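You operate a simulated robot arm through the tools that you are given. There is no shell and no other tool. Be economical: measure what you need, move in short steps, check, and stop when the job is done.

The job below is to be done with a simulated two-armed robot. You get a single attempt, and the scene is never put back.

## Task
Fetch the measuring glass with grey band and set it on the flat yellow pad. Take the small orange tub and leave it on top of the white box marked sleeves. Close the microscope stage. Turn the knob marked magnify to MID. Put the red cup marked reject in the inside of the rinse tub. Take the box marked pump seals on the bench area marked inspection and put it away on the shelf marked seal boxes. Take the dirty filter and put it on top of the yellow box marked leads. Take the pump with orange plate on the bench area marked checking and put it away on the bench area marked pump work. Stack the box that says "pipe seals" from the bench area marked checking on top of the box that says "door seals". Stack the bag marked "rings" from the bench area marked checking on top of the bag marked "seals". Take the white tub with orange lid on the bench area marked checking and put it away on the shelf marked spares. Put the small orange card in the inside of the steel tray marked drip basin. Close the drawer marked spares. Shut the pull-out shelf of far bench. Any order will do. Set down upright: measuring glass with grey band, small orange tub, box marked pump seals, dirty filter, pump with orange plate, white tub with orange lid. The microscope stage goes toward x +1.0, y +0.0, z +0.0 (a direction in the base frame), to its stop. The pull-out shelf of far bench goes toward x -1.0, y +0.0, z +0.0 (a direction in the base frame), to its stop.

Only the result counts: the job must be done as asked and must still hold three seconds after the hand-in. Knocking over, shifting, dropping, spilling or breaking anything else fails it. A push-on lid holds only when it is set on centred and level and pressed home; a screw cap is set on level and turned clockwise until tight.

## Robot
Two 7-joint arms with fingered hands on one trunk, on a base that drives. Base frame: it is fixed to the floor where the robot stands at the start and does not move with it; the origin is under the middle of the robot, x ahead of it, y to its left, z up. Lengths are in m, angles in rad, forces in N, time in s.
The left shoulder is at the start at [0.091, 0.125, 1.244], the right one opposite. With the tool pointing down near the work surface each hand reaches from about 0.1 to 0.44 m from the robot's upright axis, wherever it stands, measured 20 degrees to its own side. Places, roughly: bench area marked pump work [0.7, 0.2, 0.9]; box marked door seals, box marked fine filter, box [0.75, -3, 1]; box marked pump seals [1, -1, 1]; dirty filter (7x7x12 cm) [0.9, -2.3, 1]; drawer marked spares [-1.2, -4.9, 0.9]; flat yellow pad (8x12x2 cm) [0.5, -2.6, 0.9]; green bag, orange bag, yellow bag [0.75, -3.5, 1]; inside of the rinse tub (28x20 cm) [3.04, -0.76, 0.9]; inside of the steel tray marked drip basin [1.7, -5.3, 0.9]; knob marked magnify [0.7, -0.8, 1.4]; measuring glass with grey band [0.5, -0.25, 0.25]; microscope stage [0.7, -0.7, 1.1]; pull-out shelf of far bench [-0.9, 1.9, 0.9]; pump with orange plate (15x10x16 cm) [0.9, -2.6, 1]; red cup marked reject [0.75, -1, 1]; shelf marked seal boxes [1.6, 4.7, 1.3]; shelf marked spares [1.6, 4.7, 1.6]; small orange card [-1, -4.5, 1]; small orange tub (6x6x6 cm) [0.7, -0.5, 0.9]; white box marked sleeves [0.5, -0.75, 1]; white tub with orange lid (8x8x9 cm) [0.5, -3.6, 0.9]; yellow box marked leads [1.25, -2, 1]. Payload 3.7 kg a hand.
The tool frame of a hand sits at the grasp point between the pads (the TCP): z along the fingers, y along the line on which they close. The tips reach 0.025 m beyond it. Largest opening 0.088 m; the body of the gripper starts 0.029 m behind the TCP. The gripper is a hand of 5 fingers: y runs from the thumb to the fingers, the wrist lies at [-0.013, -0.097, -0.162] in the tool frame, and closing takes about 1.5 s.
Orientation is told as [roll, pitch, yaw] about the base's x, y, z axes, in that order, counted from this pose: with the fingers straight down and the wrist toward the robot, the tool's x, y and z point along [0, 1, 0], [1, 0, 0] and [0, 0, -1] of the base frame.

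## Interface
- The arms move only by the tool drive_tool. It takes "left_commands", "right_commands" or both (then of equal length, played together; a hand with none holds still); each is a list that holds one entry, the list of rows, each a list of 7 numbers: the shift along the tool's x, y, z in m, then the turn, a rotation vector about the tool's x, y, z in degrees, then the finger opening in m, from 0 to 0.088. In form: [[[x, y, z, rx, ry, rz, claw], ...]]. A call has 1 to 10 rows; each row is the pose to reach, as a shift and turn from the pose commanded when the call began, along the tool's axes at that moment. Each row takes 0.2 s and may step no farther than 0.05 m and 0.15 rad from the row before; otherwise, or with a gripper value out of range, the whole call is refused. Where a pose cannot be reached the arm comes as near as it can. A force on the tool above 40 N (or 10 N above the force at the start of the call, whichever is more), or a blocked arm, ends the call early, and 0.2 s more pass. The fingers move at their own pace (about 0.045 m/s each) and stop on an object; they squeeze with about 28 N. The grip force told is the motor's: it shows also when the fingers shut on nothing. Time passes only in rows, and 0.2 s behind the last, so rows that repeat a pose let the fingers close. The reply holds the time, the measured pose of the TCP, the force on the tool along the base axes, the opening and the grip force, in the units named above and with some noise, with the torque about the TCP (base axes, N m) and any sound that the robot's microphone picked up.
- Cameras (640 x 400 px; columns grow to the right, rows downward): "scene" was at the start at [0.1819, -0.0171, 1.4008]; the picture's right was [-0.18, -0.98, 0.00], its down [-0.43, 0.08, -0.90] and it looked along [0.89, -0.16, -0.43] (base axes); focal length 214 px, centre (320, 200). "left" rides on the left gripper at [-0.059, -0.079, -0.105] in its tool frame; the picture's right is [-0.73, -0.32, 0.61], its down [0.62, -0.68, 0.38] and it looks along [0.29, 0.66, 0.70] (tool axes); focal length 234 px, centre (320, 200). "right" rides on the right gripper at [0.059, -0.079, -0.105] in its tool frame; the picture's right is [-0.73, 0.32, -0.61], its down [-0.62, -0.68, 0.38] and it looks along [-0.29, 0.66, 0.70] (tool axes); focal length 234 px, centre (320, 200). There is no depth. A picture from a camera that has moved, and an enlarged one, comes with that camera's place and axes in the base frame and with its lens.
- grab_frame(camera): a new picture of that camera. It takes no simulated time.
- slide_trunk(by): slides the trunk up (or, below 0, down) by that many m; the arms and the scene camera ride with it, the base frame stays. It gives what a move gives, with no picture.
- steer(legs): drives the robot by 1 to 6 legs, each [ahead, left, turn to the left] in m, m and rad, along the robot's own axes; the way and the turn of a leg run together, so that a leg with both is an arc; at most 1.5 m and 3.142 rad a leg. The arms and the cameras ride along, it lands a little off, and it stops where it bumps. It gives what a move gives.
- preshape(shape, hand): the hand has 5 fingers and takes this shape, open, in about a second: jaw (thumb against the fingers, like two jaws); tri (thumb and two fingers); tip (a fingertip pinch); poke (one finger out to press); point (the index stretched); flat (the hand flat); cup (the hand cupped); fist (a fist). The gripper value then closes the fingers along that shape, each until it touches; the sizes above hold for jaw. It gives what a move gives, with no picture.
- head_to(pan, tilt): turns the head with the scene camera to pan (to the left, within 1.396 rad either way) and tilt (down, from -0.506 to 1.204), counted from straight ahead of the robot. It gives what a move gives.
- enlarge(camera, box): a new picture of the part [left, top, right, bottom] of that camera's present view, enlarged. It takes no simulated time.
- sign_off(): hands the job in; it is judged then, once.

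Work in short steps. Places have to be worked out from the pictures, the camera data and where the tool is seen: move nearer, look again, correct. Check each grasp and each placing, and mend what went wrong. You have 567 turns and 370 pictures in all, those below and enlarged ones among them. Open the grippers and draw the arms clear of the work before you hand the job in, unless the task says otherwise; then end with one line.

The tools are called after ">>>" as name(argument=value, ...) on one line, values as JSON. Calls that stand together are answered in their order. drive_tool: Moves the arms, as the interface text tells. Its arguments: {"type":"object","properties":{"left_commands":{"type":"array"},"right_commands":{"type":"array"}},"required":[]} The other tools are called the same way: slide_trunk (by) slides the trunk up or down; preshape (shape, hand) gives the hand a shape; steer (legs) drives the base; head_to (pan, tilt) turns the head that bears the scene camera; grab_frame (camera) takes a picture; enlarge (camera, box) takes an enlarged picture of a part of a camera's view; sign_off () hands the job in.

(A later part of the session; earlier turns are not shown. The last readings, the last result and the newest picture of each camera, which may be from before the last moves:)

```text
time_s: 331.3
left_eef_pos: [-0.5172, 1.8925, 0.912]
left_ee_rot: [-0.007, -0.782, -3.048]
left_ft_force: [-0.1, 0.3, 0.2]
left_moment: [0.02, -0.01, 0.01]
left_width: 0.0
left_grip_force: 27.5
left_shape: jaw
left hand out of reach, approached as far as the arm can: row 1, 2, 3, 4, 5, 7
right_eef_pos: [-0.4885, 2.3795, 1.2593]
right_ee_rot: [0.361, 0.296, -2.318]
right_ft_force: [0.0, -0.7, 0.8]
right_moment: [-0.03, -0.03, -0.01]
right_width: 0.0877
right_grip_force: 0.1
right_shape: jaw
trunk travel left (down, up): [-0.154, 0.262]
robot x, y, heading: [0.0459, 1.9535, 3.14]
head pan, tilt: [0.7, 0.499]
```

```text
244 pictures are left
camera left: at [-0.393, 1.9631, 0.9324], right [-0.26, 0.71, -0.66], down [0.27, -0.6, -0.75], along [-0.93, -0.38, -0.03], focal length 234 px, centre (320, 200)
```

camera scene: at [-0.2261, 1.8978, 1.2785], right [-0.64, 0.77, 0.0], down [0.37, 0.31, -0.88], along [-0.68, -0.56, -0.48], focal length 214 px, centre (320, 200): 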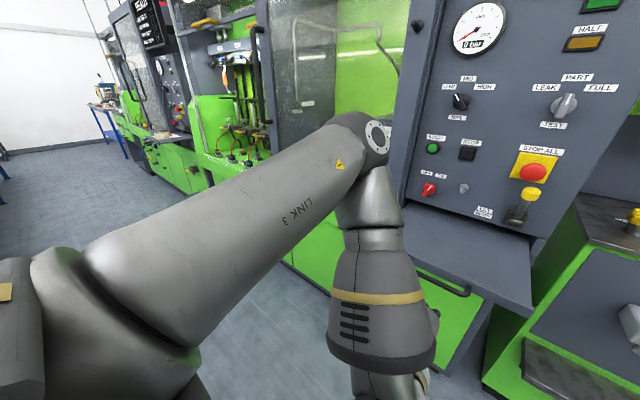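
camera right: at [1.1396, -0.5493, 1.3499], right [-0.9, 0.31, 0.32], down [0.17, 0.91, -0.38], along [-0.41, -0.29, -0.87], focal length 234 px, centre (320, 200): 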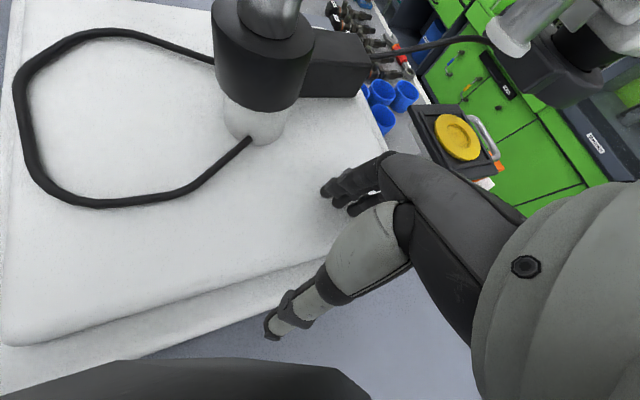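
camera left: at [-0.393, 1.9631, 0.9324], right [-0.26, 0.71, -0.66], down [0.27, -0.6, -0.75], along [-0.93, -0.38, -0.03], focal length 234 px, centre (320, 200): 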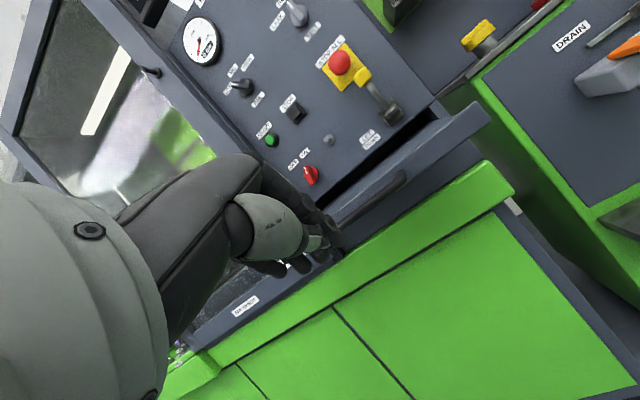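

The fingertips point at the handle. I lower 1 cm and drive ahead to push, watching force.

>>> drive_tool(left_commands=[[[0, -0.008, 0.008, 0, 0, 0, 0]]])

>>> steer(legs=[[0.22, 0, 0]])

>>> grab_frame(camera="left")

>>> grab_frame(camera="scene")

```text
time_s: 331.7
left_eef_pos: [-0.5184, 1.8994, 0.9055]
left_ee_rot: [-0.006, -0.784, -3.047]
left_ft_force: [0.3, -0.1, 0.0]
left_moment: [-0.02, 0.03, 0.02]
left_width: 0.0001
left_grip_force: 27.5
left_shape: jaw
left hand out of reach, approached as far as the arm can: row 1
right_eef_pos: [-0.4871, 2.3787, 1.2598]
right_ee_rot: [0.357, 0.294, -2.319]
right_ft_force: [-0.4, -0.2, -0.4]
right_moment: [0.0, 0.01, -0.01]
right_width: 0.0879
right_grip_force: 0.1
right_shape: jaw
trunk travel left (down, up): [-0.154, 0.262]
robot x, y, heading: [0.0472, 1.9554, 3.132]
head pan, tilt: [0.7, 0.499]
```

```text
time_s: 333.4
left_eef_pos: [-0.735, 1.9049, 0.9044]
left_ee_rot: [-0.006, -0.782, -3.052]
left_ft_force: [-1.1, 0.3, -0.3]
left_moment: [-0.03, -0.01, -0.01]
left_width: 0.0
left_grip_force: 27.3
left_shape: jaw
right_eef_pos: [-0.7023, 2.3844, 1.2604]
right_ee_rot: [0.358, 0.296, -2.326]
right_ft_force: [-0.1, -0.3, -0.4]
right_moment: [0.02, -0.03, 0.01]
right_width: 0.088
right_grip_force: 0.1
right_shape: jaw
trunk travel left (down, up): [-0.154, 0.262]
robot x, y, heading: [-0.1699, 1.9579, 3.126]
head pan, tilt: [0.7, 0.499]
```

```text
243 pictures are left
camera left: at [-0.6113, 1.9727, 0.9255], right [-0.26, 0.71, -0.66], down [0.26, -0.6, -0.75], along [-0.93, -0.37, -0.03], focal length 234 px, centre (320, 200)
```

left: 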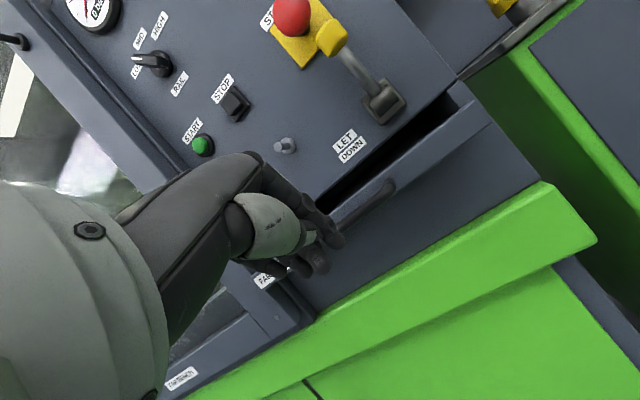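

```text
242 pictures are left
camera scene: at [-0.4431, 1.9011, 1.2788], right [-0.63, 0.77, 0.0], down [0.37, 0.3, -0.88], along [-0.68, -0.56, -0.48], focal length 214 px, centre (320, 200)
```

scene: 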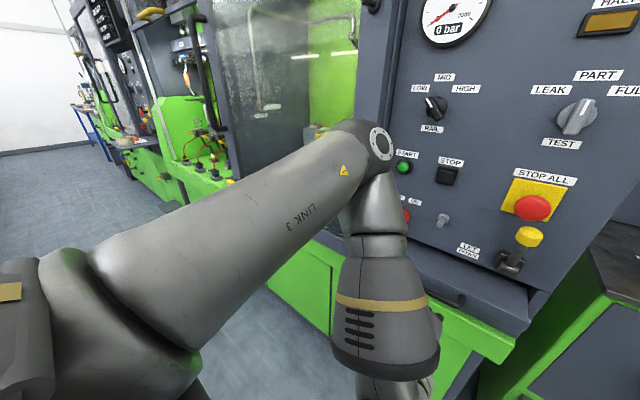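

The shelf slides easily. Before pushing on I check the left elbow's clearance to the control panel through the right hand's camera.

>>> grab_frame(camera="right")

```text
241 pictures are left
camera right: at [-0.6599, 2.4015, 1.3961], right [-0.92, 0.32, 0.21], down [0.23, 0.91, -0.35], along [-0.3, -0.28, -0.91], focal length 234 px, centre (320, 200)
```

right: 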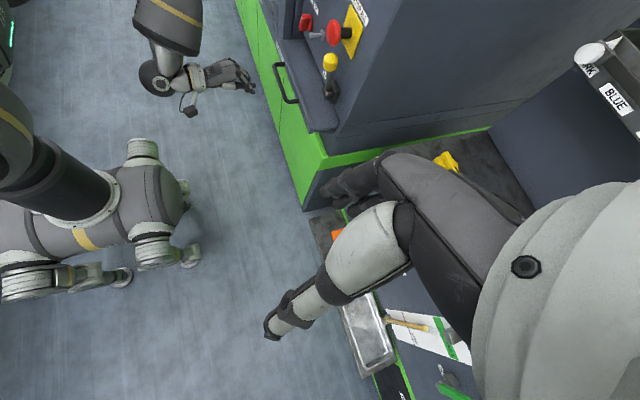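

The top view shows the left arm well clear of the panel; the handle is now at x≈-0.83, just ahead of the fingertips. I push on.

>>> steer(legs=[[0.14, 0, 0.006]])

>>> grab_frame(camera="right")

```text
time_s: 334.7
left_eef_pos: [-0.8737, 1.901, 0.9042]
left_ee_rot: [-0.004, -0.782, -3.046]
left_ft_force: [-0.3, 0.6, 1.1]
left_moment: [0.01, 0.0, -0.01]
left_width: 0.0001
left_grip_force: 28.3
left_shape: jaw
right_eef_pos: [-0.8437, 2.3809, 1.2584]
right_ee_rot: [0.357, 0.295, -2.317]
right_ft_force: [0.2, 0.0, -0.1]
right_moment: [0.02, -0.03, 0.02]
right_width: 0.0877
right_grip_force: 0.0
right_shape: jaw
trunk travel left (down, up): [-0.154, 0.262]
robot x, y, heading: [-0.3089, 1.9575, 3.132]
head pan, tilt: [0.7, 0.499]
```

```text
240 pictures are left
camera right: at [-0.8018, 2.3998, 1.3956], right [-0.93, 0.31, 0.21], down [0.23, 0.91, -0.35], along [-0.3, -0.28, -0.91], focal length 234 px, centre (320, 200)
```

right: 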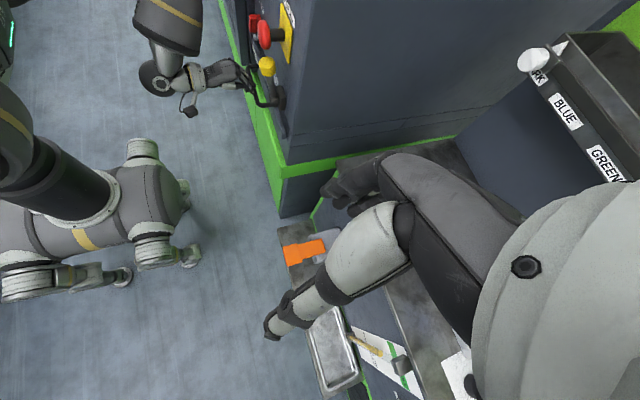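

>>> steer(legs=[[0.06, 0, 0]])

>>> enlarge(camera="right", box=[180, 0, 360, 180])

```text
time_s: 335.7
left_eef_pos: [-0.9193, 1.9015, 0.9037]
left_ee_rot: [-0.001, -0.771, -3.057]
left_ft_force: [13.3, -1.0, 1.5]
left_moment: [-0.06, -0.14, 0.03]
left_width: 0.0
left_grip_force: 27.7
left_shape: jaw
right_eef_pos: [-0.8932, 2.3812, 1.2596]
right_ee_rot: [0.358, 0.296, -2.317]
right_ft_force: [0.1, 0.3, 0.0]
right_moment: [0.03, 0.04, -0.03]
right_width: 0.0878
right_grip_force: 0.1
right_shape: jaw
trunk travel left (down, up): [-0.154, 0.262]
robot x, y, heading: [-0.358, 1.961, 3.139]
head pan, tilt: [0.7, 0.499]
stopped in leg 1: the force on the tool passed its limit at 64 N (the readings are from after the stop); the commanded pose is now the measured one
```

```text
2.22 times, centred on (270, 90) of right
camera zoom: at [-0.8522, 2.3995, 1.3963], right [-0.93, 0.31, 0.21], down [0.23, 0.91, -0.35], along [-0.3, -0.28, -0.91], focal length 520 px, centre (431, 444)
```

zoom: 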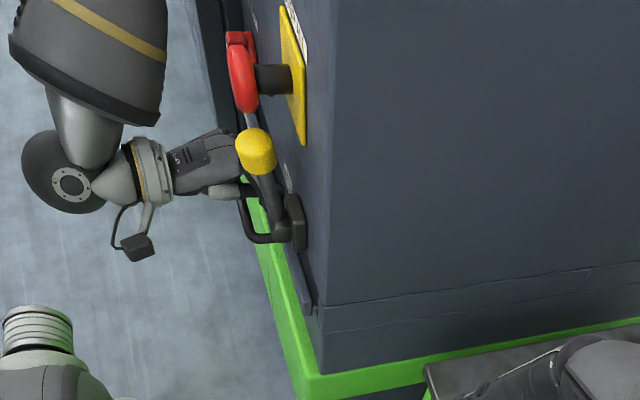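

The push ended at a hard stop with the shelf flush with the panel. I back away and check.

>>> steer(legs=[[-0.38, 0, 0]])

>>> grab_frame(camera="scene")

```text
time_s: 338.1
left_eef_pos: [-0.5419, 1.8996, 0.9033]
left_ee_rot: [-0.002, -0.774, -3.054]
left_ft_force: [0.1, 0.2, -0.2]
left_moment: [0.0, 0.0, -0.01]
left_width: 0.0
left_grip_force: 28.1
left_shape: jaw
right_eef_pos: [-0.5162, 2.3791, 1.2596]
right_ee_rot: [0.358, 0.297, -2.316]
right_ft_force: [-0.2, -0.2, 0.1]
right_moment: [0.02, 0.0, 0.04]
right_width: 0.0878
right_grip_force: 0.1
right_shape: jaw
trunk travel left (down, up): [-0.154, 0.262]
robot x, y, heading: [0.0164, 1.9562, 3.137]
head pan, tilt: [0.7, 0.499]
```

```text
238 pictures are left
camera scene: at [-0.2538, 1.8987, 1.2789], right [-0.64, 0.77, 0.0], down [0.37, 0.31, -0.88], along [-0.67, -0.56, -0.48], focal length 214 px, centre (320, 200)
```

scene: 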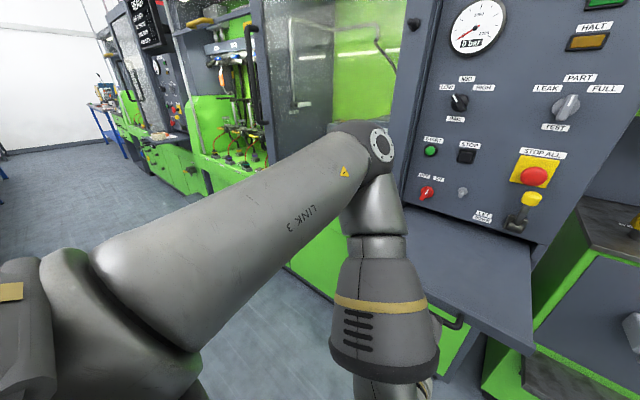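

The shelf came out again — the fingertips must have hooked the handle loop. I look with the left camera.

>>> grab_frame(camera="left")

>>> enlarge(camera="right", box=[180, 0, 360, 180])

```text
237 pictures are left
camera left: at [-0.418, 1.9687, 0.9253], right [-0.25, 0.71, -0.66], down [0.27, -0.6, -0.75], along [-0.93, -0.37, -0.04], focal length 234 px, centre (320, 200)
```

left: 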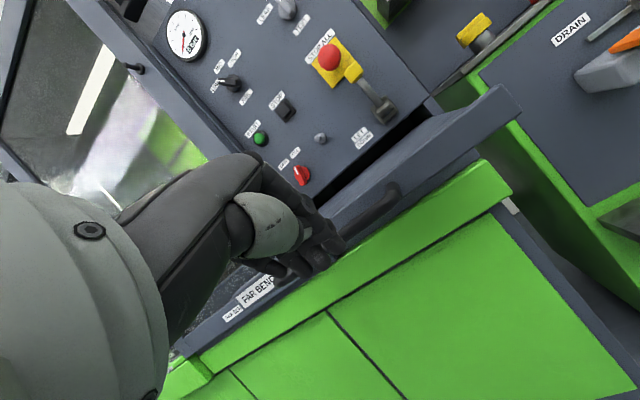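

```text
2.22 times, centred on (270, 90) of right
camera zoom: at [-0.4755, 2.3972, 1.3955], right [-0.93, 0.31, 0.21], down [0.23, 0.91, -0.35], along [-0.3, -0.28, -0.91], focal length 520 px, centre (431, 444)
```

zoom: 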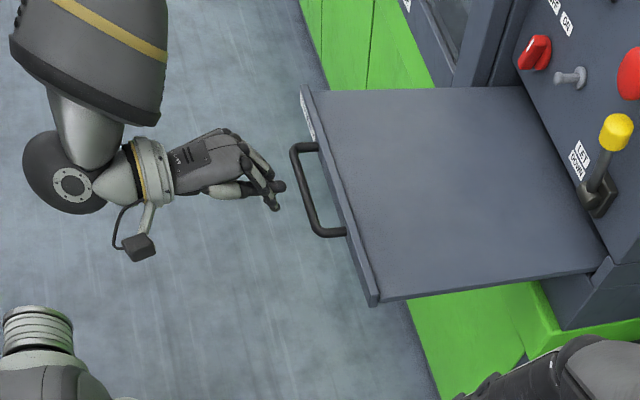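

I push again the same way; this time I'll retreat up along the tool axis so as not to hook the handle.

>>> steer(legs=[[0.3, 0, 0], [0.1, 0, 0]])

>>> drive_tool(left_commands=[[[0, 0.01, -0.02, 0, 0, 0, 0], [0, 0.02, -0.05, 0, 0, 0, 0], [0, 0.025, -0.08, 0, 0, 0, 0], [0, 0.025, -0.11, 0, 0, 0, 0]]])

>>> enlarge(camera="right", box=[180, 0, 360, 180])

```text
time_s: 340.9
left_eef_pos: [-0.9187, 1.8978, 0.9038]
left_ee_rot: [0.003, -0.766, -3.059]
left_ft_force: [9.1, 0.8, 2.4]
left_moment: [-0.02, -0.09, 0.05]
left_width: 0.0
left_grip_force: 27.3
left_shape: jaw
right_eef_pos: [-0.9, 2.3758, 1.2605]
right_ee_rot: [0.355, 0.296, -2.309]
right_ft_force: [0.0, -0.6, 0.7]
right_moment: [0.02, 0.01, -0.01]
right_width: 0.088
right_grip_force: 0.0
right_shape: jaw
trunk travel left (down, up): [-0.154, 0.262]
robot x, y, heading: [-0.3716, 1.9596, -3.138]
head pan, tilt: [0.7, 0.499]
stopped in leg 2: the robot was blocked; the commanded pose is now the measured one
```

```text
time_s: 341.9
left_eef_pos: [-0.8944, 1.9289, 0.9755]
left_ee_rot: [0.004, -0.762, -3.06]
left_ft_force: [0.1, 0.3, 0.7]
left_moment: [-0.01, 0.0, -0.01]
left_width: 0.0
left_grip_force: 28.2
left_shape: jaw
left hand out of reach, approached as far as the arm can: row 3, 4
right_eef_pos: [-0.9084, 2.3762, 1.2574]
right_ee_rot: [0.362, 0.303, -2.31]
right_ft_force: [-0.8, 0.2, 0.5]
right_moment: [-0.01, 0.0, -0.02]
right_width: 0.0879
right_grip_force: 0.1
right_shape: jaw
trunk travel left (down, up): [-0.154, 0.262]
robot x, y, heading: [-0.3705, 1.9575, -3.138]
head pan, tilt: [0.7, 0.499]
```

```text
2.22 times, centred on (270, 90) of right
camera zoom: at [-0.8681, 2.3951, 1.3937], right [-0.93, 0.31, 0.2], down [0.22, 0.91, -0.35], along [-0.29, -0.28, -0.91], focal length 520 px, centre (431, 444)
```

zoom: 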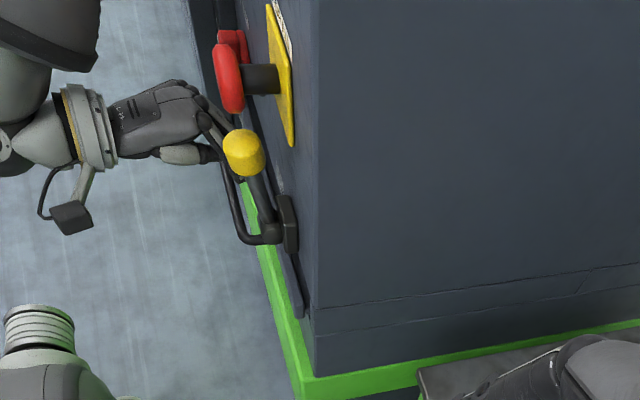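

The hand is clear above the handle and the shelf is still in. I back away now.

>>> steer(legs=[[-0.35, 0, 0]])

>>> grab_frame(camera="scene")

>>> grab_frame(camera="right")

```text
time_s: 344.2
left_eef_pos: [-0.5454, 1.9308, 0.9762]
left_ee_rot: [0.003, -0.759, -3.061]
left_ft_force: [-0.7, 0.0, -0.4]
left_moment: [0.0, 0.0, 0.02]
left_width: 0.0
left_grip_force: 27.7
left_shape: jaw
right_eef_pos: [-0.5574, 2.3776, 1.2559]
right_ee_rot: [0.36, 0.301, -2.309]
right_ft_force: [0.2, -0.2, 0.0]
right_moment: [0.05, 0.04, 0.02]
right_width: 0.0878
right_grip_force: 0.1
right_shape: jaw
trunk travel left (down, up): [-0.154, 0.262]
robot x, y, heading: [-0.0207, 1.9568, -3.142]
head pan, tilt: [0.7, 0.499]
```

```text
234 pictures are left
camera scene: at [-0.2911, 1.8988, 1.2789], right [-0.64, 0.76, 0.0], down [0.37, 0.31, -0.88], along [-0.67, -0.57, -0.48], focal length 214 px, centre (320, 200)
```

scene: 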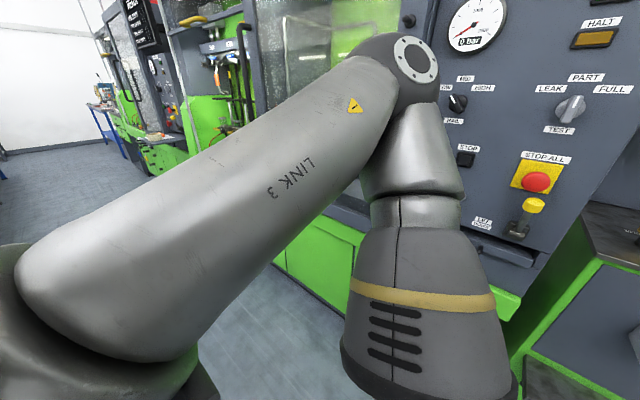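

```text
233 pictures are left
camera right: at [-0.5165, 2.3961, 1.3937], right [-0.93, 0.31, 0.2], down [0.22, 0.91, -0.35], along [-0.29, -0.28, -0.91], focal length 234 px, centre (320, 200)
```

right: 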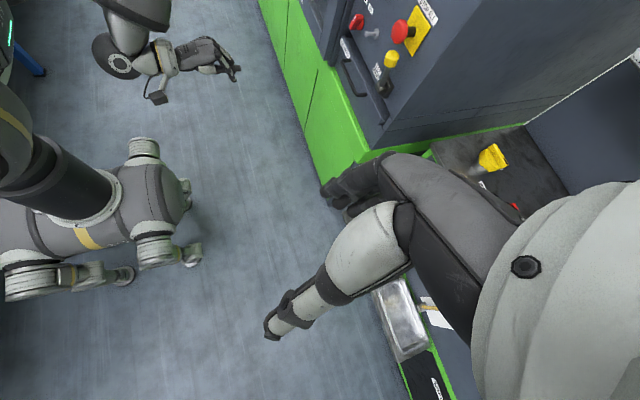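

The far-bench shelf is shut. Now the measuring glass under the main bench: I raise the trunk, drive to y≈-0.25 and turn to face the bench.

>>> slide_trunk(by=0.2)

>>> steer(legs=[[0.1, 0, 0], [0, 1.1, 0], [0, 1.1, 0]])

>>> grab_frame(camera="scene")

```text
time_s: 346.4
left_eef_pos: [-0.5452, 1.9293, 1.1736]
left_ee_rot: [0.004, -0.757, -3.061]
left_ft_force: [0.2, -0.1, 0.3]
left_moment: [0.0, 0.03, 0.0]
left_width: 0.0001
left_grip_force: 28.2
left_shape: jaw
right_eef_pos: [-0.5055, 2.3785, 1.5114]
right_ee_rot: [0.273, 0.221, -2.334]
right_ft_force: [0.1, 0.2, 0.0]
right_moment: [0.0, -0.02, 0.02]
right_width: 0.0878
right_grip_force: 0.0
right_shape: jaw
trunk travel left (down, up): [-0.354, 0.062]
robot x, y, heading: [-0.0195, 1.9583, -3.142]
head pan, tilt: [0.7, 0.499]
```

```text
time_s: 366.7
left_eef_pos: [-0.6487, -0.29, 1.1756]
left_ee_rot: [0.003, -0.76, -3.053]
left_ft_force: [-1.4, -0.4, 0.4]
left_moment: [0.02, 0.01, 0.0]
left_width: 0.0
left_grip_force: 28.2
left_shape: jaw
right_eef_pos: [-0.6121, 0.1594, 1.512]
right_ee_rot: [0.272, 0.222, -2.328]
right_ft_force: [-0.6, 0.3, 0.2]
right_moment: [-0.02, 0.01, -0.04]
right_width: 0.0878
right_grip_force: 0.1
right_shape: jaw
trunk travel left (down, up): [-0.354, 0.062]
robot x, y, heading: [-0.1271, -0.2546, -3.139]
head pan, tilt: [0.7, 0.499]
```

```text
232 pictures are left
camera scene: at [-0.2359, -0.3173, 1.49], right [-0.65, 0.76, 0.0], down [0.36, 0.31, -0.88], along [-0.67, -0.57, -0.48], focal length 214 px, centre (320, 200)
```

scene: 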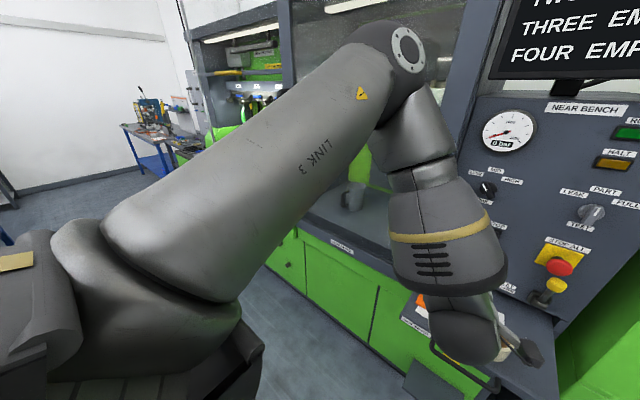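

I turn round to face the bench.

>>> steer(legs=[[0, 0, 1.57], [0, 0, 1.57]])

>>> head_to(pan=-0.2, tilt=1.0)

>>> grab_frame(camera="scene")

```text
time_s: 374.6
left_eef_pos: [0.4002, -0.2582, 1.1761]
left_ee_rot: [0.002, -0.76, 0.024]
left_ft_force: [0.1, -0.1, -0.8]
left_moment: [-0.01, -0.01, 0.01]
left_width: 0.0
left_grip_force: 28.1
left_shape: jaw
right_eef_pos: [0.3356, -0.7046, 1.5129]
right_ee_rot: [0.272, 0.221, 0.75]
right_ft_force: [0.9, -0.2, -0.1]
right_moment: [0.02, -0.03, 0.0]
right_width: 0.0878
right_grip_force: 0.0
right_shape: jaw
trunk travel left (down, up): [-0.354, 0.062]
robot x, y, heading: [-0.1277, -0.2588, -0.056]
head pan, tilt: [0.7, 0.499]
```

```text
time_s: 375.8
left_eef_pos: [0.4007, -0.2595, 1.1761]
left_ee_rot: [0.003, -0.758, 0.025]
left_ft_force: [-0.6, 0.4, -0.6]
left_moment: [0.01, 0.0, -0.02]
left_width: 0.0002
left_grip_force: 27.8
left_shape: jaw
right_eef_pos: [0.3359, -0.7051, 1.5126]
right_ee_rot: [0.272, 0.22, 0.751]
right_ft_force: [-0.2, -0.1, 0.9]
right_moment: [-0.03, 0.03, -0.01]
right_width: 0.0879
right_grip_force: 0.0
right_shape: jaw
trunk travel left (down, up): [-0.354, 0.062]
robot x, y, heading: [-0.1237, -0.2589, -0.053]
head pan, tilt: [-0.201, 1.0]
```

```text
231 pictures are left
camera scene: at [-0.0095, -0.277, 1.4557], right [-0.22, -0.97, 0.0], down [-0.77, 0.18, -0.62], along [0.6, -0.14, -0.79], focal length 214 px, centre (320, 200)
```

scene: 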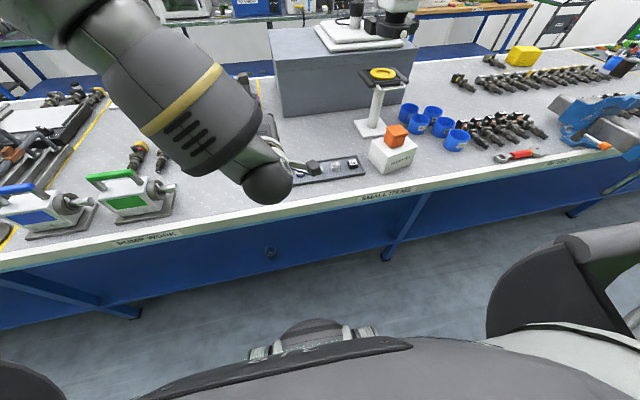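

>>> enlarge(camera="scene", box=[200, 190, 360, 300])

```text
3.64 times, centred on (280, 245) of scene
camera zoom: at [-0.0095, -0.277, 1.4557], right [-0.22, -0.97, 0.0], down [-0.77, 0.18, -0.62], along [0.6, -0.14, -0.79], focal length 780 px, centre (466, 36)
```

zoom: 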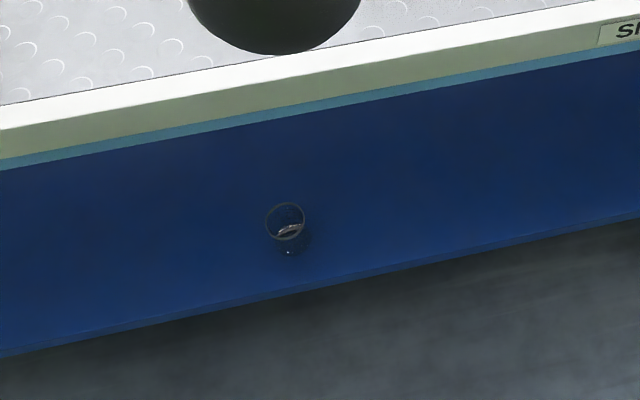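

The glass (clear, ~6.3 cm wide, ~11 cm tall) stands on the lower shelf (z≈0.20) at about (0.57,-0.115), 8 cm behind the shelf's front edge. I back off a little and straighten the left hand to point down.

>>> steer(legs=[[-0.15, 0, 0.055]])

>>> drive_tool(left_commands=[[[0, 0, 0, 8, 0, 0, 0.088], [0, 0, 0, 16, 0, 0, 0.088], [0, 0, 0, 24, 0, 0, 0.088], [0, 0, 0, 32, 0, 0, 0.088], [0, 0, 0, 40, 0, 0, 0.088], [0, 0, 0, 43.5, 0, 0, 0.088]]])

>>> slide_trunk(by=-0.2)

>>> grab_frame(camera="scene")

```text
time_s: 377.2
left_eef_pos: [0.2476, -0.226, 1.1754]
left_ee_rot: [0.004, -0.76, 0.079]
left_ft_force: [0.0, 0.0, 0.7]
left_moment: [0.01, -0.02, 0.01]
left_width: 0.0003
left_grip_force: 28.8
left_shape: jaw
right_eef_pos: [0.2062, -0.6746, 1.5112]
right_ee_rot: [0.272, 0.221, 0.806]
right_ft_force: [-0.1, -0.6, 0.5]
right_moment: [0.04, -0.02, -0.01]
right_width: 0.0876
right_grip_force: 0.1
right_shape: jaw
trunk travel left (down, up): [-0.354, 0.062]
robot x, y, heading: [-0.2759, -0.2526, -0.001]
head pan, tilt: [-0.201, 1.0]
```

```text
time_s: 378.6
left_eef_pos: [0.2473, -0.2262, 1.1761]
left_ee_rot: [0.002, 0.001, 0.084]
left_ft_force: [0.2, -0.3, -0.1]
left_moment: [0.04, 0.01, 0.01]
left_width: 0.0882
left_grip_force: 0.0
left_shape: jaw
right_eef_pos: [0.2083, -0.6754, 1.5122]
right_ee_rot: [0.273, 0.223, 0.807]
right_ft_force: [-0.5, -0.6, 0.5]
right_moment: [0.0, -0.01, 0.02]
right_width: 0.0879
right_grip_force: 0.0
right_shape: jaw
trunk travel left (down, up): [-0.354, 0.062]
robot x, y, heading: [-0.2769, -0.2532, 0.0]
head pan, tilt: [-0.201, 1.0]
```

```text
time_s: 380.8
left_eef_pos: [0.2473, -0.2246, 0.977]
left_ee_rot: [0.002, -0.003, 0.082]
left_ft_force: [0.5, 0.0, -0.8]
left_moment: [-0.01, 0.0, -0.03]
left_width: 0.0876
left_grip_force: 0.1
left_shape: jaw
right_eef_pos: [0.2806, -0.6733, 1.2457]
right_ee_rot: [0.404, 0.338, 0.844]
right_ft_force: [-0.2, -0.8, 0.3]
right_moment: [0.02, 0.0, -0.01]
right_width: 0.0878
right_grip_force: 0.1
right_shape: jaw
trunk travel left (down, up): [-0.154, 0.262]
robot x, y, heading: [-0.2761, -0.2541, -0.006]
head pan, tilt: [-0.201, 1.0]
```

```text
229 pictures are left
camera scene: at [-0.0031, -0.2843, 1.2495], right [-0.39, -0.92, 0.0], down [-0.69, 0.29, -0.66], along [0.61, -0.26, -0.75], focal length 214 px, centre (320, 200)
```

scene: 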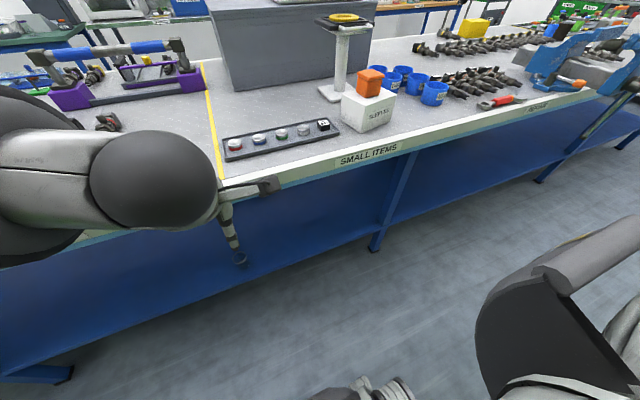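

The glass is confirmed at (0.572,-0.12). I lower the trunk the rest of the way.

>>> slide_trunk(by=-0.15)

>>> drive_tool(left_commands=[[[0.02, 0, 0.045, 0, 0, 0, 0.088], [0.04, 0, 0.09, 0, 0, 0, 0.088], [0.06, 0, 0.135, 0, 0, 0, 0.088], [0.08, 0, 0.18, 0, 0, 0, 0.088], [0.1, 0, 0.225, 0, 0, 0, 0.088], [0.1, 0, 0.27, 0, 0, 0, 0.088]]])

>>> grab_frame(camera="scene")

>>> grab_frame(camera="left")

```text
time_s: 382.3
left_eef_pos: [0.2492, -0.2249, 0.7588]
left_ee_rot: [0.024, 0.263, 0.084]
left_ft_force: [0.4, -1.0, 0.1]
left_moment: [-0.02, 0.01, 0.02]
left_width: 0.0877
left_grip_force: 0.0
left_shape: jaw
right_eef_pos: [0.3862, -0.6717, 0.9487]
right_ee_rot: [0.758, 0.569, 1.003]
right_ft_force: [-3.9, 1.3, 14.2]
right_moment: [0.24, -0.16, 0.15]
right_width: 0.0877
right_grip_force: 0.1
right_shape: jaw
trunk travel left (down, up): [-0.014, 0.402]
robot x, y, heading: [-0.2815, -0.253, -0.006]
head pan, tilt: [-0.201, 1.0]
stopped: the force on the tool passed its limit at 60 N (the readings are from after the stop); the commanded pose is now the measured one
```

```text
time_s: 383.7
left_eef_pos: [0.1838, -0.1426, 0.5075]
left_ee_rot: [0.03, 0.27, 0.092]
left_ft_force: [0.3, 0.2, 0.6]
left_moment: [-0.01, 0.0, 0.01]
left_width: 0.0879
left_grip_force: 0.0
left_shape: jaw
left hand out of reach, approached as far as the arm can: row 1, 2, 6
right_eef_pos: [0.3869, -0.6727, 0.949]
right_ee_rot: [0.755, 0.57, 1.002]
right_ft_force: [-2.1, 0.0, 19.6]
right_moment: [0.21, -0.48, 0.03]
right_width: 0.0879
right_grip_force: 0.1
right_shape: jaw
trunk travel left (down, up): [-0.014, 0.402]
robot x, y, heading: [-0.2724, -0.2579, -0.001]
head pan, tilt: [-0.201, 1.0]
```

```text
228 pictures are left
camera scene: at [0.1211, -0.2658, 1.0793], right [-0.16, -0.99, 0.0], down [-0.8, 0.13, -0.59], along [0.58, -0.1, -0.81], focal length 214 px, centre (320, 200)
```

scene: 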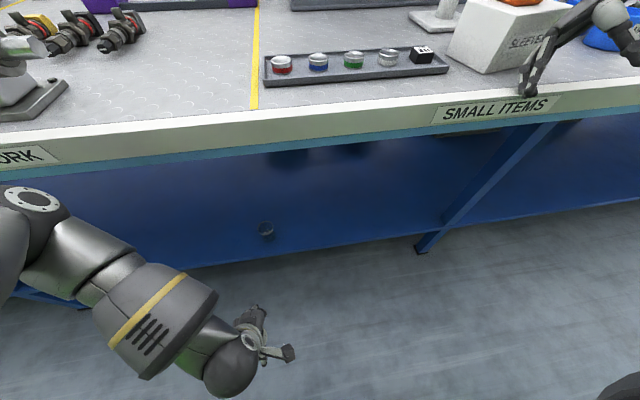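

```text
227 pictures are left
camera left: at [0.1407, -0.2082, 0.6295], right [-0.41, -0.75, -0.52], down [-0.81, 0.57, -0.17], along [0.42, 0.35, -0.84], focal length 234 px, centre (320, 200)
```

left: 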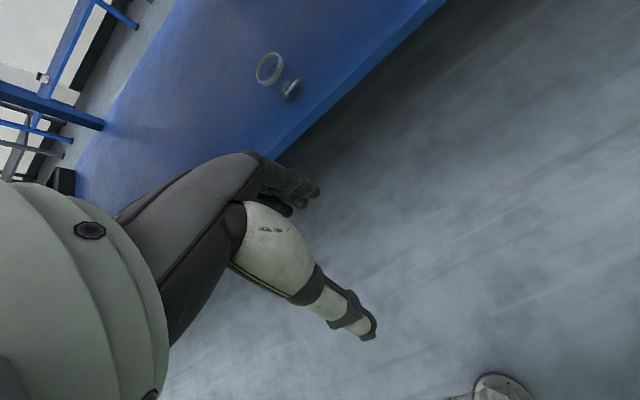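

Triangulating, the glass is at (0.546,-0.127), rim z≈0.365, on a shelf at z≈0.30. The right hand touches the bench edge; I lift it, and level the left hand.

>>> drive_tool(left_commands=[[[0, 0, 0, -5, 0, 0, 0.088], [0, 0, 0, -10, 0, 0, 0.088], [0, 0, 0, -15.5, -1.7, 0, 0.088]]], right_commands=[[[0.025, -0.023, -0.026, 0, 0, 0, 0.088], [0.05, -0.046, -0.052, 0, 0, 0, 0.088], [0.075, -0.07, -0.08, 0, 0, 0, 0.088]]])

>>> grab_frame(camera="left")

>>> grab_frame(camera="scene")

```text
time_s: 384.5
left_eef_pos: [0.2002, -0.1958, 0.5344]
left_ee_rot: [0.008, 0.001, 0.093]
left_ft_force: [0.0, -0.2, 0.7]
left_moment: [-0.03, -0.04, 0.01]
left_width: 0.0878
left_grip_force: 0.2
left_shape: jaw
left hand out of reach, approached as far as the arm can: row 1, 2, 3
right_eef_pos: [0.3871, -0.6104, 0.9906]
right_ee_rot: [0.759, 0.572, 0.998]
right_ft_force: [-0.1, 0.6, -0.1]
right_moment: [-0.02, 0.02, 0.0]
right_width: 0.0878
right_grip_force: 0.1
right_shape: jaw
right hand out of reach, approached as far as the arm can: row 1, 2, 3
trunk travel left (down, up): [-0.014, 0.402]
robot x, y, heading: [-0.2753, -0.2512, 0.001]
head pan, tilt: [-0.201, 1.0]
```

```text
226 pictures are left
camera left: at [0.1272, -0.2618, 0.6412], right [-0.26, -0.75, -0.61], down [-0.74, 0.56, -0.38], along [0.63, 0.35, -0.69], focal length 234 px, centre (320, 200)
```

left: 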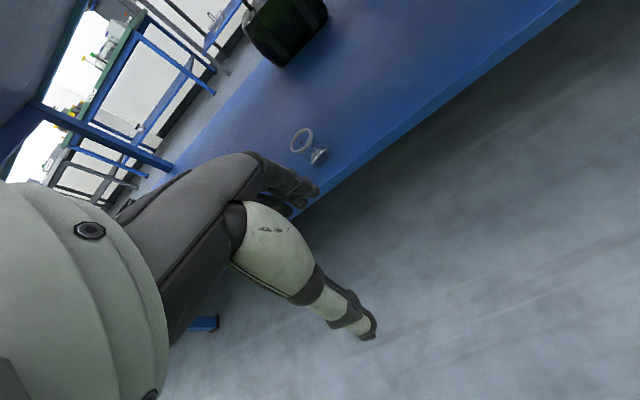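

```text
225 pictures are left
camera scene: at [0.1223, -0.2651, 1.0781], right [-0.16, -0.99, 0.0], down [-0.8, 0.13, -0.58], along [0.58, -0.09, -0.81], focal length 214 px, centre (320, 200)
```

scene: 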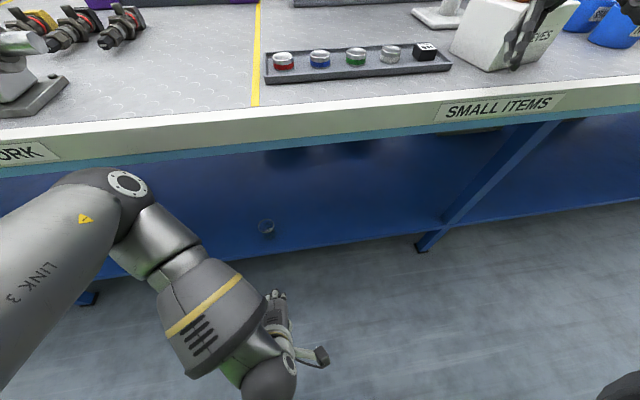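

The right hand is close to the white box; I raise it well above before moving on.

>>> drive_tool(right_commands=[[[0.02, -0.03, -0.03, 0, 0, 0, 0.088], [0.04, -0.06, -0.05, 0, 0, 0, 0.088], [0.06, -0.09, -0.08, 0, 0, 0, 0.088], [0.08, -0.11, -0.11, 0, 0, 0, 0.088], [0.1, -0.14, -0.13, 0, 0, 0, 0.088]]])

>>> enlarge(camera="left", box=[260, 100, 380, 200])

>>> grab_frame(camera="right")

```text
time_s: 385.7
left_eef_pos: [0.2005, -0.1943, 0.5357]
left_ee_rot: [0.006, 0.0, 0.09]
left_ft_force: [-0.1, 1.2, -0.6]
left_moment: [-0.03, 0.0, 0.0]
left_width: 0.0881
left_grip_force: 0.1
left_shape: jaw
right_eef_pos: [0.3508, -0.5247, 1.0682]
right_ee_rot: [0.755, 0.568, 0.995]
right_ft_force: [-0.8, 0.3, 0.8]
right_moment: [-0.03, -0.03, 0.03]
right_width: 0.0878
right_grip_force: 0.1
right_shape: jaw
right hand out of reach, approached as far as the arm can: row 1, 2, 3, 4, 5
trunk travel left (down, up): [-0.014, 0.402]
robot x, y, heading: [-0.2715, -0.2529, -0.002]
head pan, tilt: [-0.201, 1.0]
```

```text
4.00 times, centred on (320, 150) of left
camera zoom: at [0.1269, -0.2613, 0.6418], right [-0.26, -0.75, -0.61], down [-0.74, 0.56, -0.38], along [0.63, 0.35, -0.69], focal length 937 px, centre (320, 400)
```

zoom: 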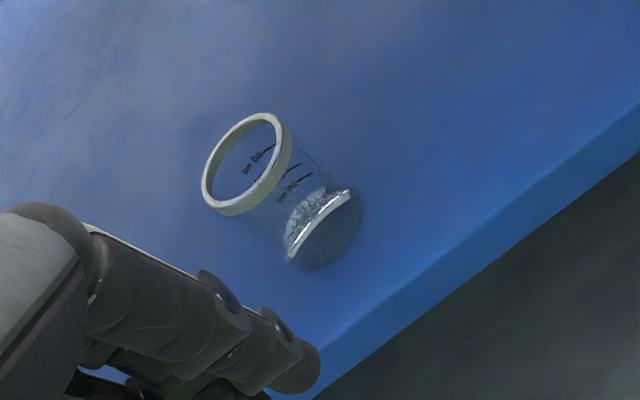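

```text
223 pictures are left
camera right: at [0.3732, -0.5432, 1.2091], right [0.92, -0.31, -0.22], down [-0.36, -0.9, -0.23], along [-0.13, 0.29, -0.95], focal length 234 px, centre (320, 200)
```

right: 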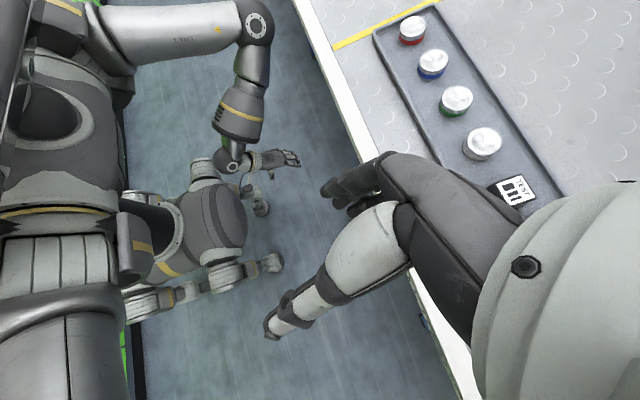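

The view shows the left elbow near the bench edge. I first go down in front of the shelf, then I'll reach in at z≈0.44.

>>> drive_tool(left_commands=[[[0.02, 0.0, 0.035, 0, 0, 0, 0.088], [0.04, 0.0, 0.07, 0, 0, 0, 0.088], [0.06, 0.02, 0.1, 0, 0, 0, 0.088], [0.06, 0.05, 0.11, 0, 0, 0, 0.088], [0.06, 0.08, 0.11, 0, 0, 0, 0.088]]])

>>> grab_frame(camera="right")

>>> grab_frame(camera="left")

```text
time_s: 386.9
left_eef_pos: [0.2979, -0.1924, 0.4546]
left_ee_rot: [0.022, 0.016, 0.103]
left_ft_force: [-0.5, 0.0, -0.4]
left_moment: [0.01, -0.01, 0.0]
left_width: 0.0883
left_grip_force: 0.1
left_shape: jaw
left hand out of reach, approached as far as the arm can: row 1, 2, 3, 4, 5
right_eef_pos: [0.3517, -0.5254, 1.0675]
right_ee_rot: [0.757, 0.566, 0.997]
right_ft_force: [-0.2, -0.8, -0.1]
right_moment: [0.0, 0.02, 0.02]
right_width: 0.088
right_grip_force: 0.0
right_shape: jaw
trunk travel left (down, up): [-0.014, 0.402]
robot x, y, heading: [-0.2776, -0.2529, -0.001]
head pan, tilt: [-0.201, 1.0]
```

```text
222 pictures are left
camera right: at [0.3748, -0.5443, 1.2077], right [0.92, -0.31, -0.22], down [-0.36, -0.9, -0.23], along [-0.13, 0.29, -0.95], focal length 234 px, centre (320, 200)
```

right: 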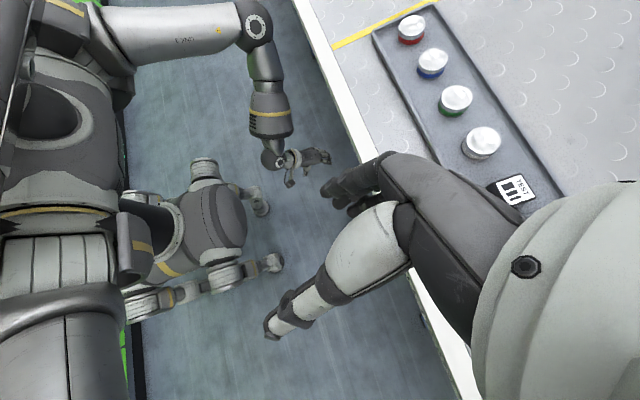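

```text
221 pictures are left
camera left: at [0.2267, -0.2609, 0.5604], right [-0.26, -0.74, -0.62], down [-0.75, 0.56, -0.36], along [0.61, 0.37, -0.7], focal length 234 px, centre (320, 200)
```

left: 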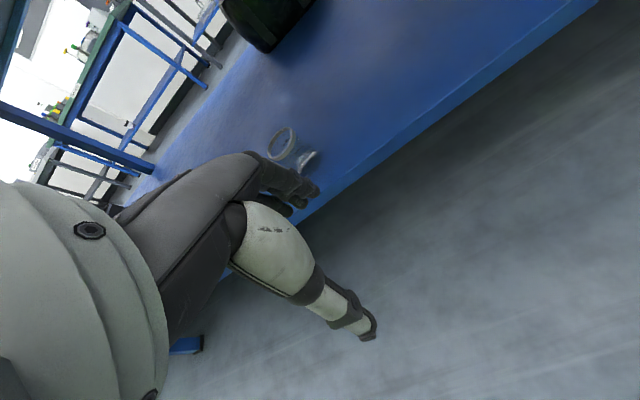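

The forearm can swing forward like a pendulum from here. I continue forward at this height.

>>> drive_tool(left_commands=[[[0.01, 0.03, 0.0, 0, 0, 0, 0.088], [0.02, 0.06, 0.0, 0, 0, 0, 0.088], [0.03, 0.09, 0.0, 0, 0, 0, 0.088], [0.04, 0.12, 0.0, 0, 0, 0, 0.088], [0.05, 0.15, 0.0, 0, 0, 0, 0.088]]])

>>> grab_frame(camera="scene")

>>> grab_frame(camera="left")

```text
time_s: 388.1
left_eef_pos: [0.4088, -0.1485, 0.4557]
left_ee_rot: [0.0, 0.002, 0.086]
left_ft_force: [-0.4, -0.6, -0.3]
left_moment: [0.03, 0.0, 0.01]
left_width: 0.0881
left_grip_force: 0.1
left_shape: jaw
left hand out of reach, approached as far as the arm can: row 1, 2, 3, 4, 5
right_eef_pos: [0.352, -0.5259, 1.0678]
right_ee_rot: [0.757, 0.568, 0.996]
right_ft_force: [-0.1, -0.1, 0.0]
right_moment: [0.01, -0.01, 0.02]
right_width: 0.0877
right_grip_force: 0.0
right_shape: jaw
trunk travel left (down, up): [-0.014, 0.402]
robot x, y, heading: [-0.2761, -0.2507, -0.002]
head pan, tilt: [-0.201, 1.0]
```

```text
220 pictures are left
camera scene: at [0.1225, -0.2653, 1.0778], right [-0.16, -0.99, 0.0], down [-0.8, 0.13, -0.58], along [0.57, -0.09, -0.81], focal length 214 px, centre (320, 200)
```

scene: 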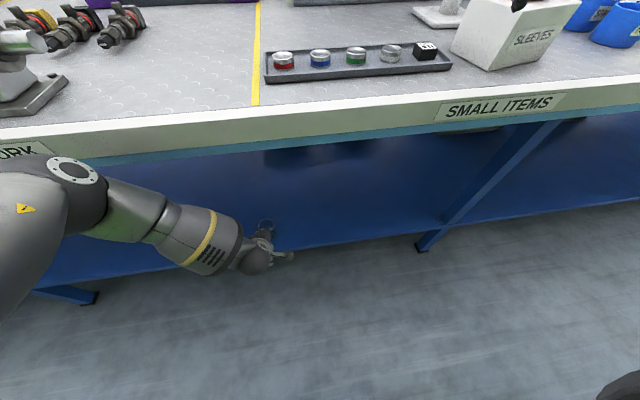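

```text
219 pictures are left
camera left: at [0.3357, -0.2156, 0.5622], right [-0.26, -0.75, -0.61], down [-0.73, 0.56, -0.38], along [0.63, 0.35, -0.7], focal length 234 px, centre (320, 200)
```

left: 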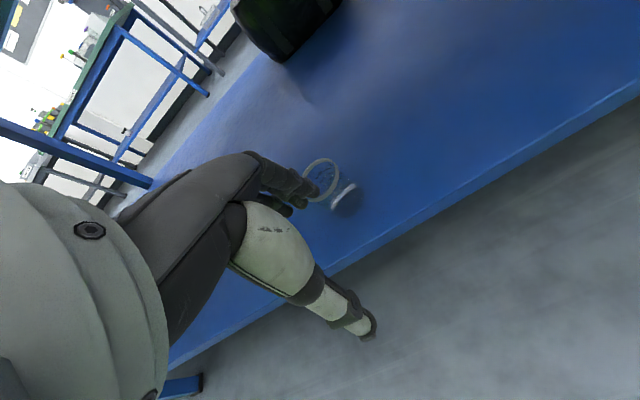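

Glass rim confirmed at (0.538,-0.128,0.366). I continue to above it.

>>> drive_tool(left_commands=[[[0.005, 0.03, 0.0, 0, 0, 0, 0.088], [0.01, 0.06, 0.0, 0, 0, 0, 0.088], [0.01, 0.09, 0.0, 0, 0, 0, 0.088], [0.01, 0.115, 0.0, 0, 0, 0, 0.088], [0.01, 0.131, 0.0, 0, 0, 0, 0.088]]])

>>> grab_frame(camera="left")

>>> grab_frame(camera="scene")

```text
time_s: 389.3
left_eef_pos: [0.5414, -0.132, 0.4537]
left_ee_rot: [-0.006, -0.007, 0.082]
left_ft_force: [-0.9, 0.4, 0.5]
left_moment: [-0.02, 0.01, 0.02]
left_width: 0.0882
left_grip_force: 0.1
left_shape: jaw
right_eef_pos: [0.352, -0.5273, 1.069]
right_ee_rot: [0.758, 0.568, 0.996]
right_ft_force: [0.0, -0.5, -0.3]
right_moment: [-0.01, 0.01, -0.01]
right_width: 0.0876
right_grip_force: 0.1
right_shape: jaw
trunk travel left (down, up): [-0.014, 0.402]
robot x, y, heading: [-0.2763, -0.2535, -0.003]
head pan, tilt: [-0.201, 1.0]
```

```text
218 pictures are left
camera left: at [0.4664, -0.1964, 0.56], right [-0.26, -0.75, -0.61], down [-0.73, 0.56, -0.39], along [0.63, 0.34, -0.69], focal length 234 px, centre (320, 200)
```

left: 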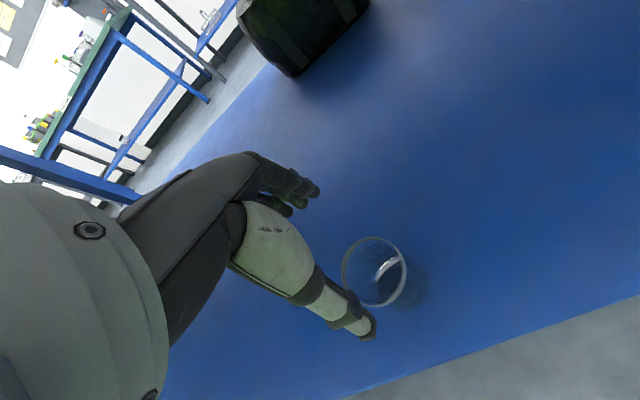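

```text
217 pictures are left
camera scene: at [0.1224, -0.2654, 1.0778], right [-0.16, -0.99, 0.0], down [-0.8, 0.13, -0.58], along [0.57, -0.09, -0.81], focal length 214 px, centre (320, 200)
```

scene: 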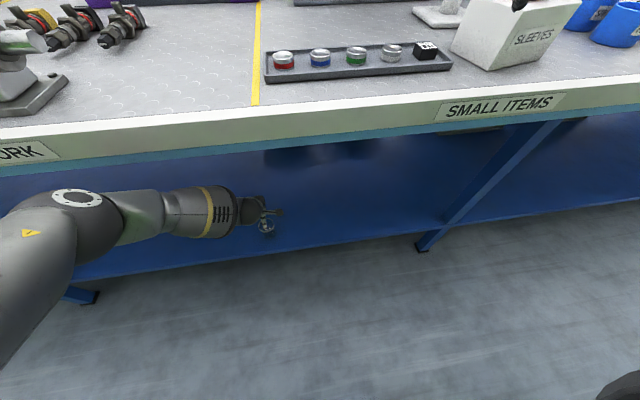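

The glass is right beneath. I correct by 5 mm, descend to z≈0.345 and close.

>>> drive_tool(left_commands=[[[0.004, -0.004, 0.03, 0, 0, 0, 0.088], [0.005, -0.004, 0.06, 0, 0, 0, 0.088], [0.005, -0.004, 0.085, 0, 0, 0, 0.088], [0.005, -0.004, 0.105, 0, 0, 0, 0.088]]])

>>> grab_frame(camera="left")

```text
time_s: 390.3
left_eef_pos: [0.537, -0.1277, 0.3562]
left_ee_rot: [-0.002, -0.001, 0.082]
left_ft_force: [-0.2, 0.5, 0.5]
left_moment: [0.0, 0.02, 0.02]
left_width: 0.088
left_grip_force: 0.1
left_shape: jaw
left hand out of reach, approached as far as the arm can: row 4
right_eef_pos: [0.3512, -0.5258, 1.0675]
right_ee_rot: [0.757, 0.567, 0.996]
right_ft_force: [-0.3, -1.2, -0.1]
right_moment: [0.02, 0.03, 0.0]
right_width: 0.0877
right_grip_force: 0.0
right_shape: jaw
trunk travel left (down, up): [-0.014, 0.402]
robot x, y, heading: [-0.2769, -0.253, -0.005]
head pan, tilt: [-0.201, 1.0]
```

```text
216 pictures are left
camera left: at [0.462, -0.192, 0.4623], right [-0.26, -0.75, -0.6], down [-0.73, 0.56, -0.39], along [0.63, 0.34, -0.7], focal length 234 px, centre (320, 200)
```

left: 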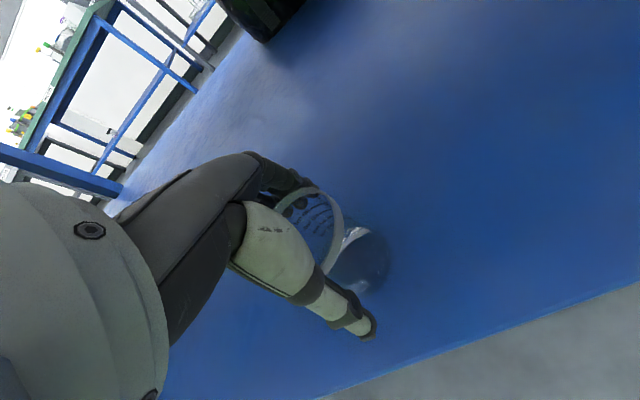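

The rim lies between thumb and fingers. I close.

>>> drive_tool(left_commands=[[[0, 0, 0.004, 0, 0, 0, 0.04], [0, 0, 0.004, 0, 0, 0, 0.04], [0, 0, 0.004, 0, 0, 0, 0.04], [0, 0, 0.004, 0, 0, 0, 0.04], [0, 0, 0.004, 0, 0, 0, 0.04]]])

>>> grab_frame(camera="left")

```text
time_s: 391.5
left_eef_pos: [0.5336, -0.126, 0.353]
left_ee_rot: [-0.006, -0.006, 0.082]
left_ft_force: [-0.5, 0.1, 0.6]
left_moment: [0.02, -0.02, -0.02]
left_width: 0.0502
left_grip_force: 28.2
left_shape: jaw
right_eef_pos: [0.3516, -0.5254, 1.0677]
right_ee_rot: [0.757, 0.567, 0.996]
right_ft_force: [0.2, 0.2, 0.1]
right_moment: [0.01, 0.0, -0.01]
right_width: 0.0878
right_grip_force: 0.0
right_shape: jaw
trunk travel left (down, up): [-0.014, 0.402]
robot x, y, heading: [-0.2771, -0.2526, -0.001]
head pan, tilt: [-0.201, 1.0]
```

```text
215 pictures are left
camera left: at [0.4593, -0.1898, 0.4592], right [-0.26, -0.75, -0.61], down [-0.73, 0.56, -0.39], along [0.64, 0.34, -0.69], focal length 234 px, centre (320, 200)
```

left: 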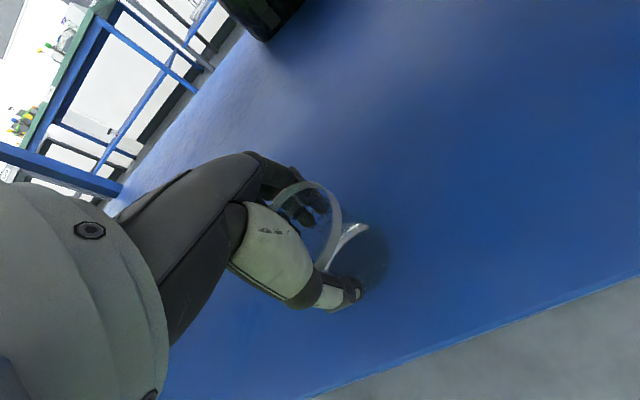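

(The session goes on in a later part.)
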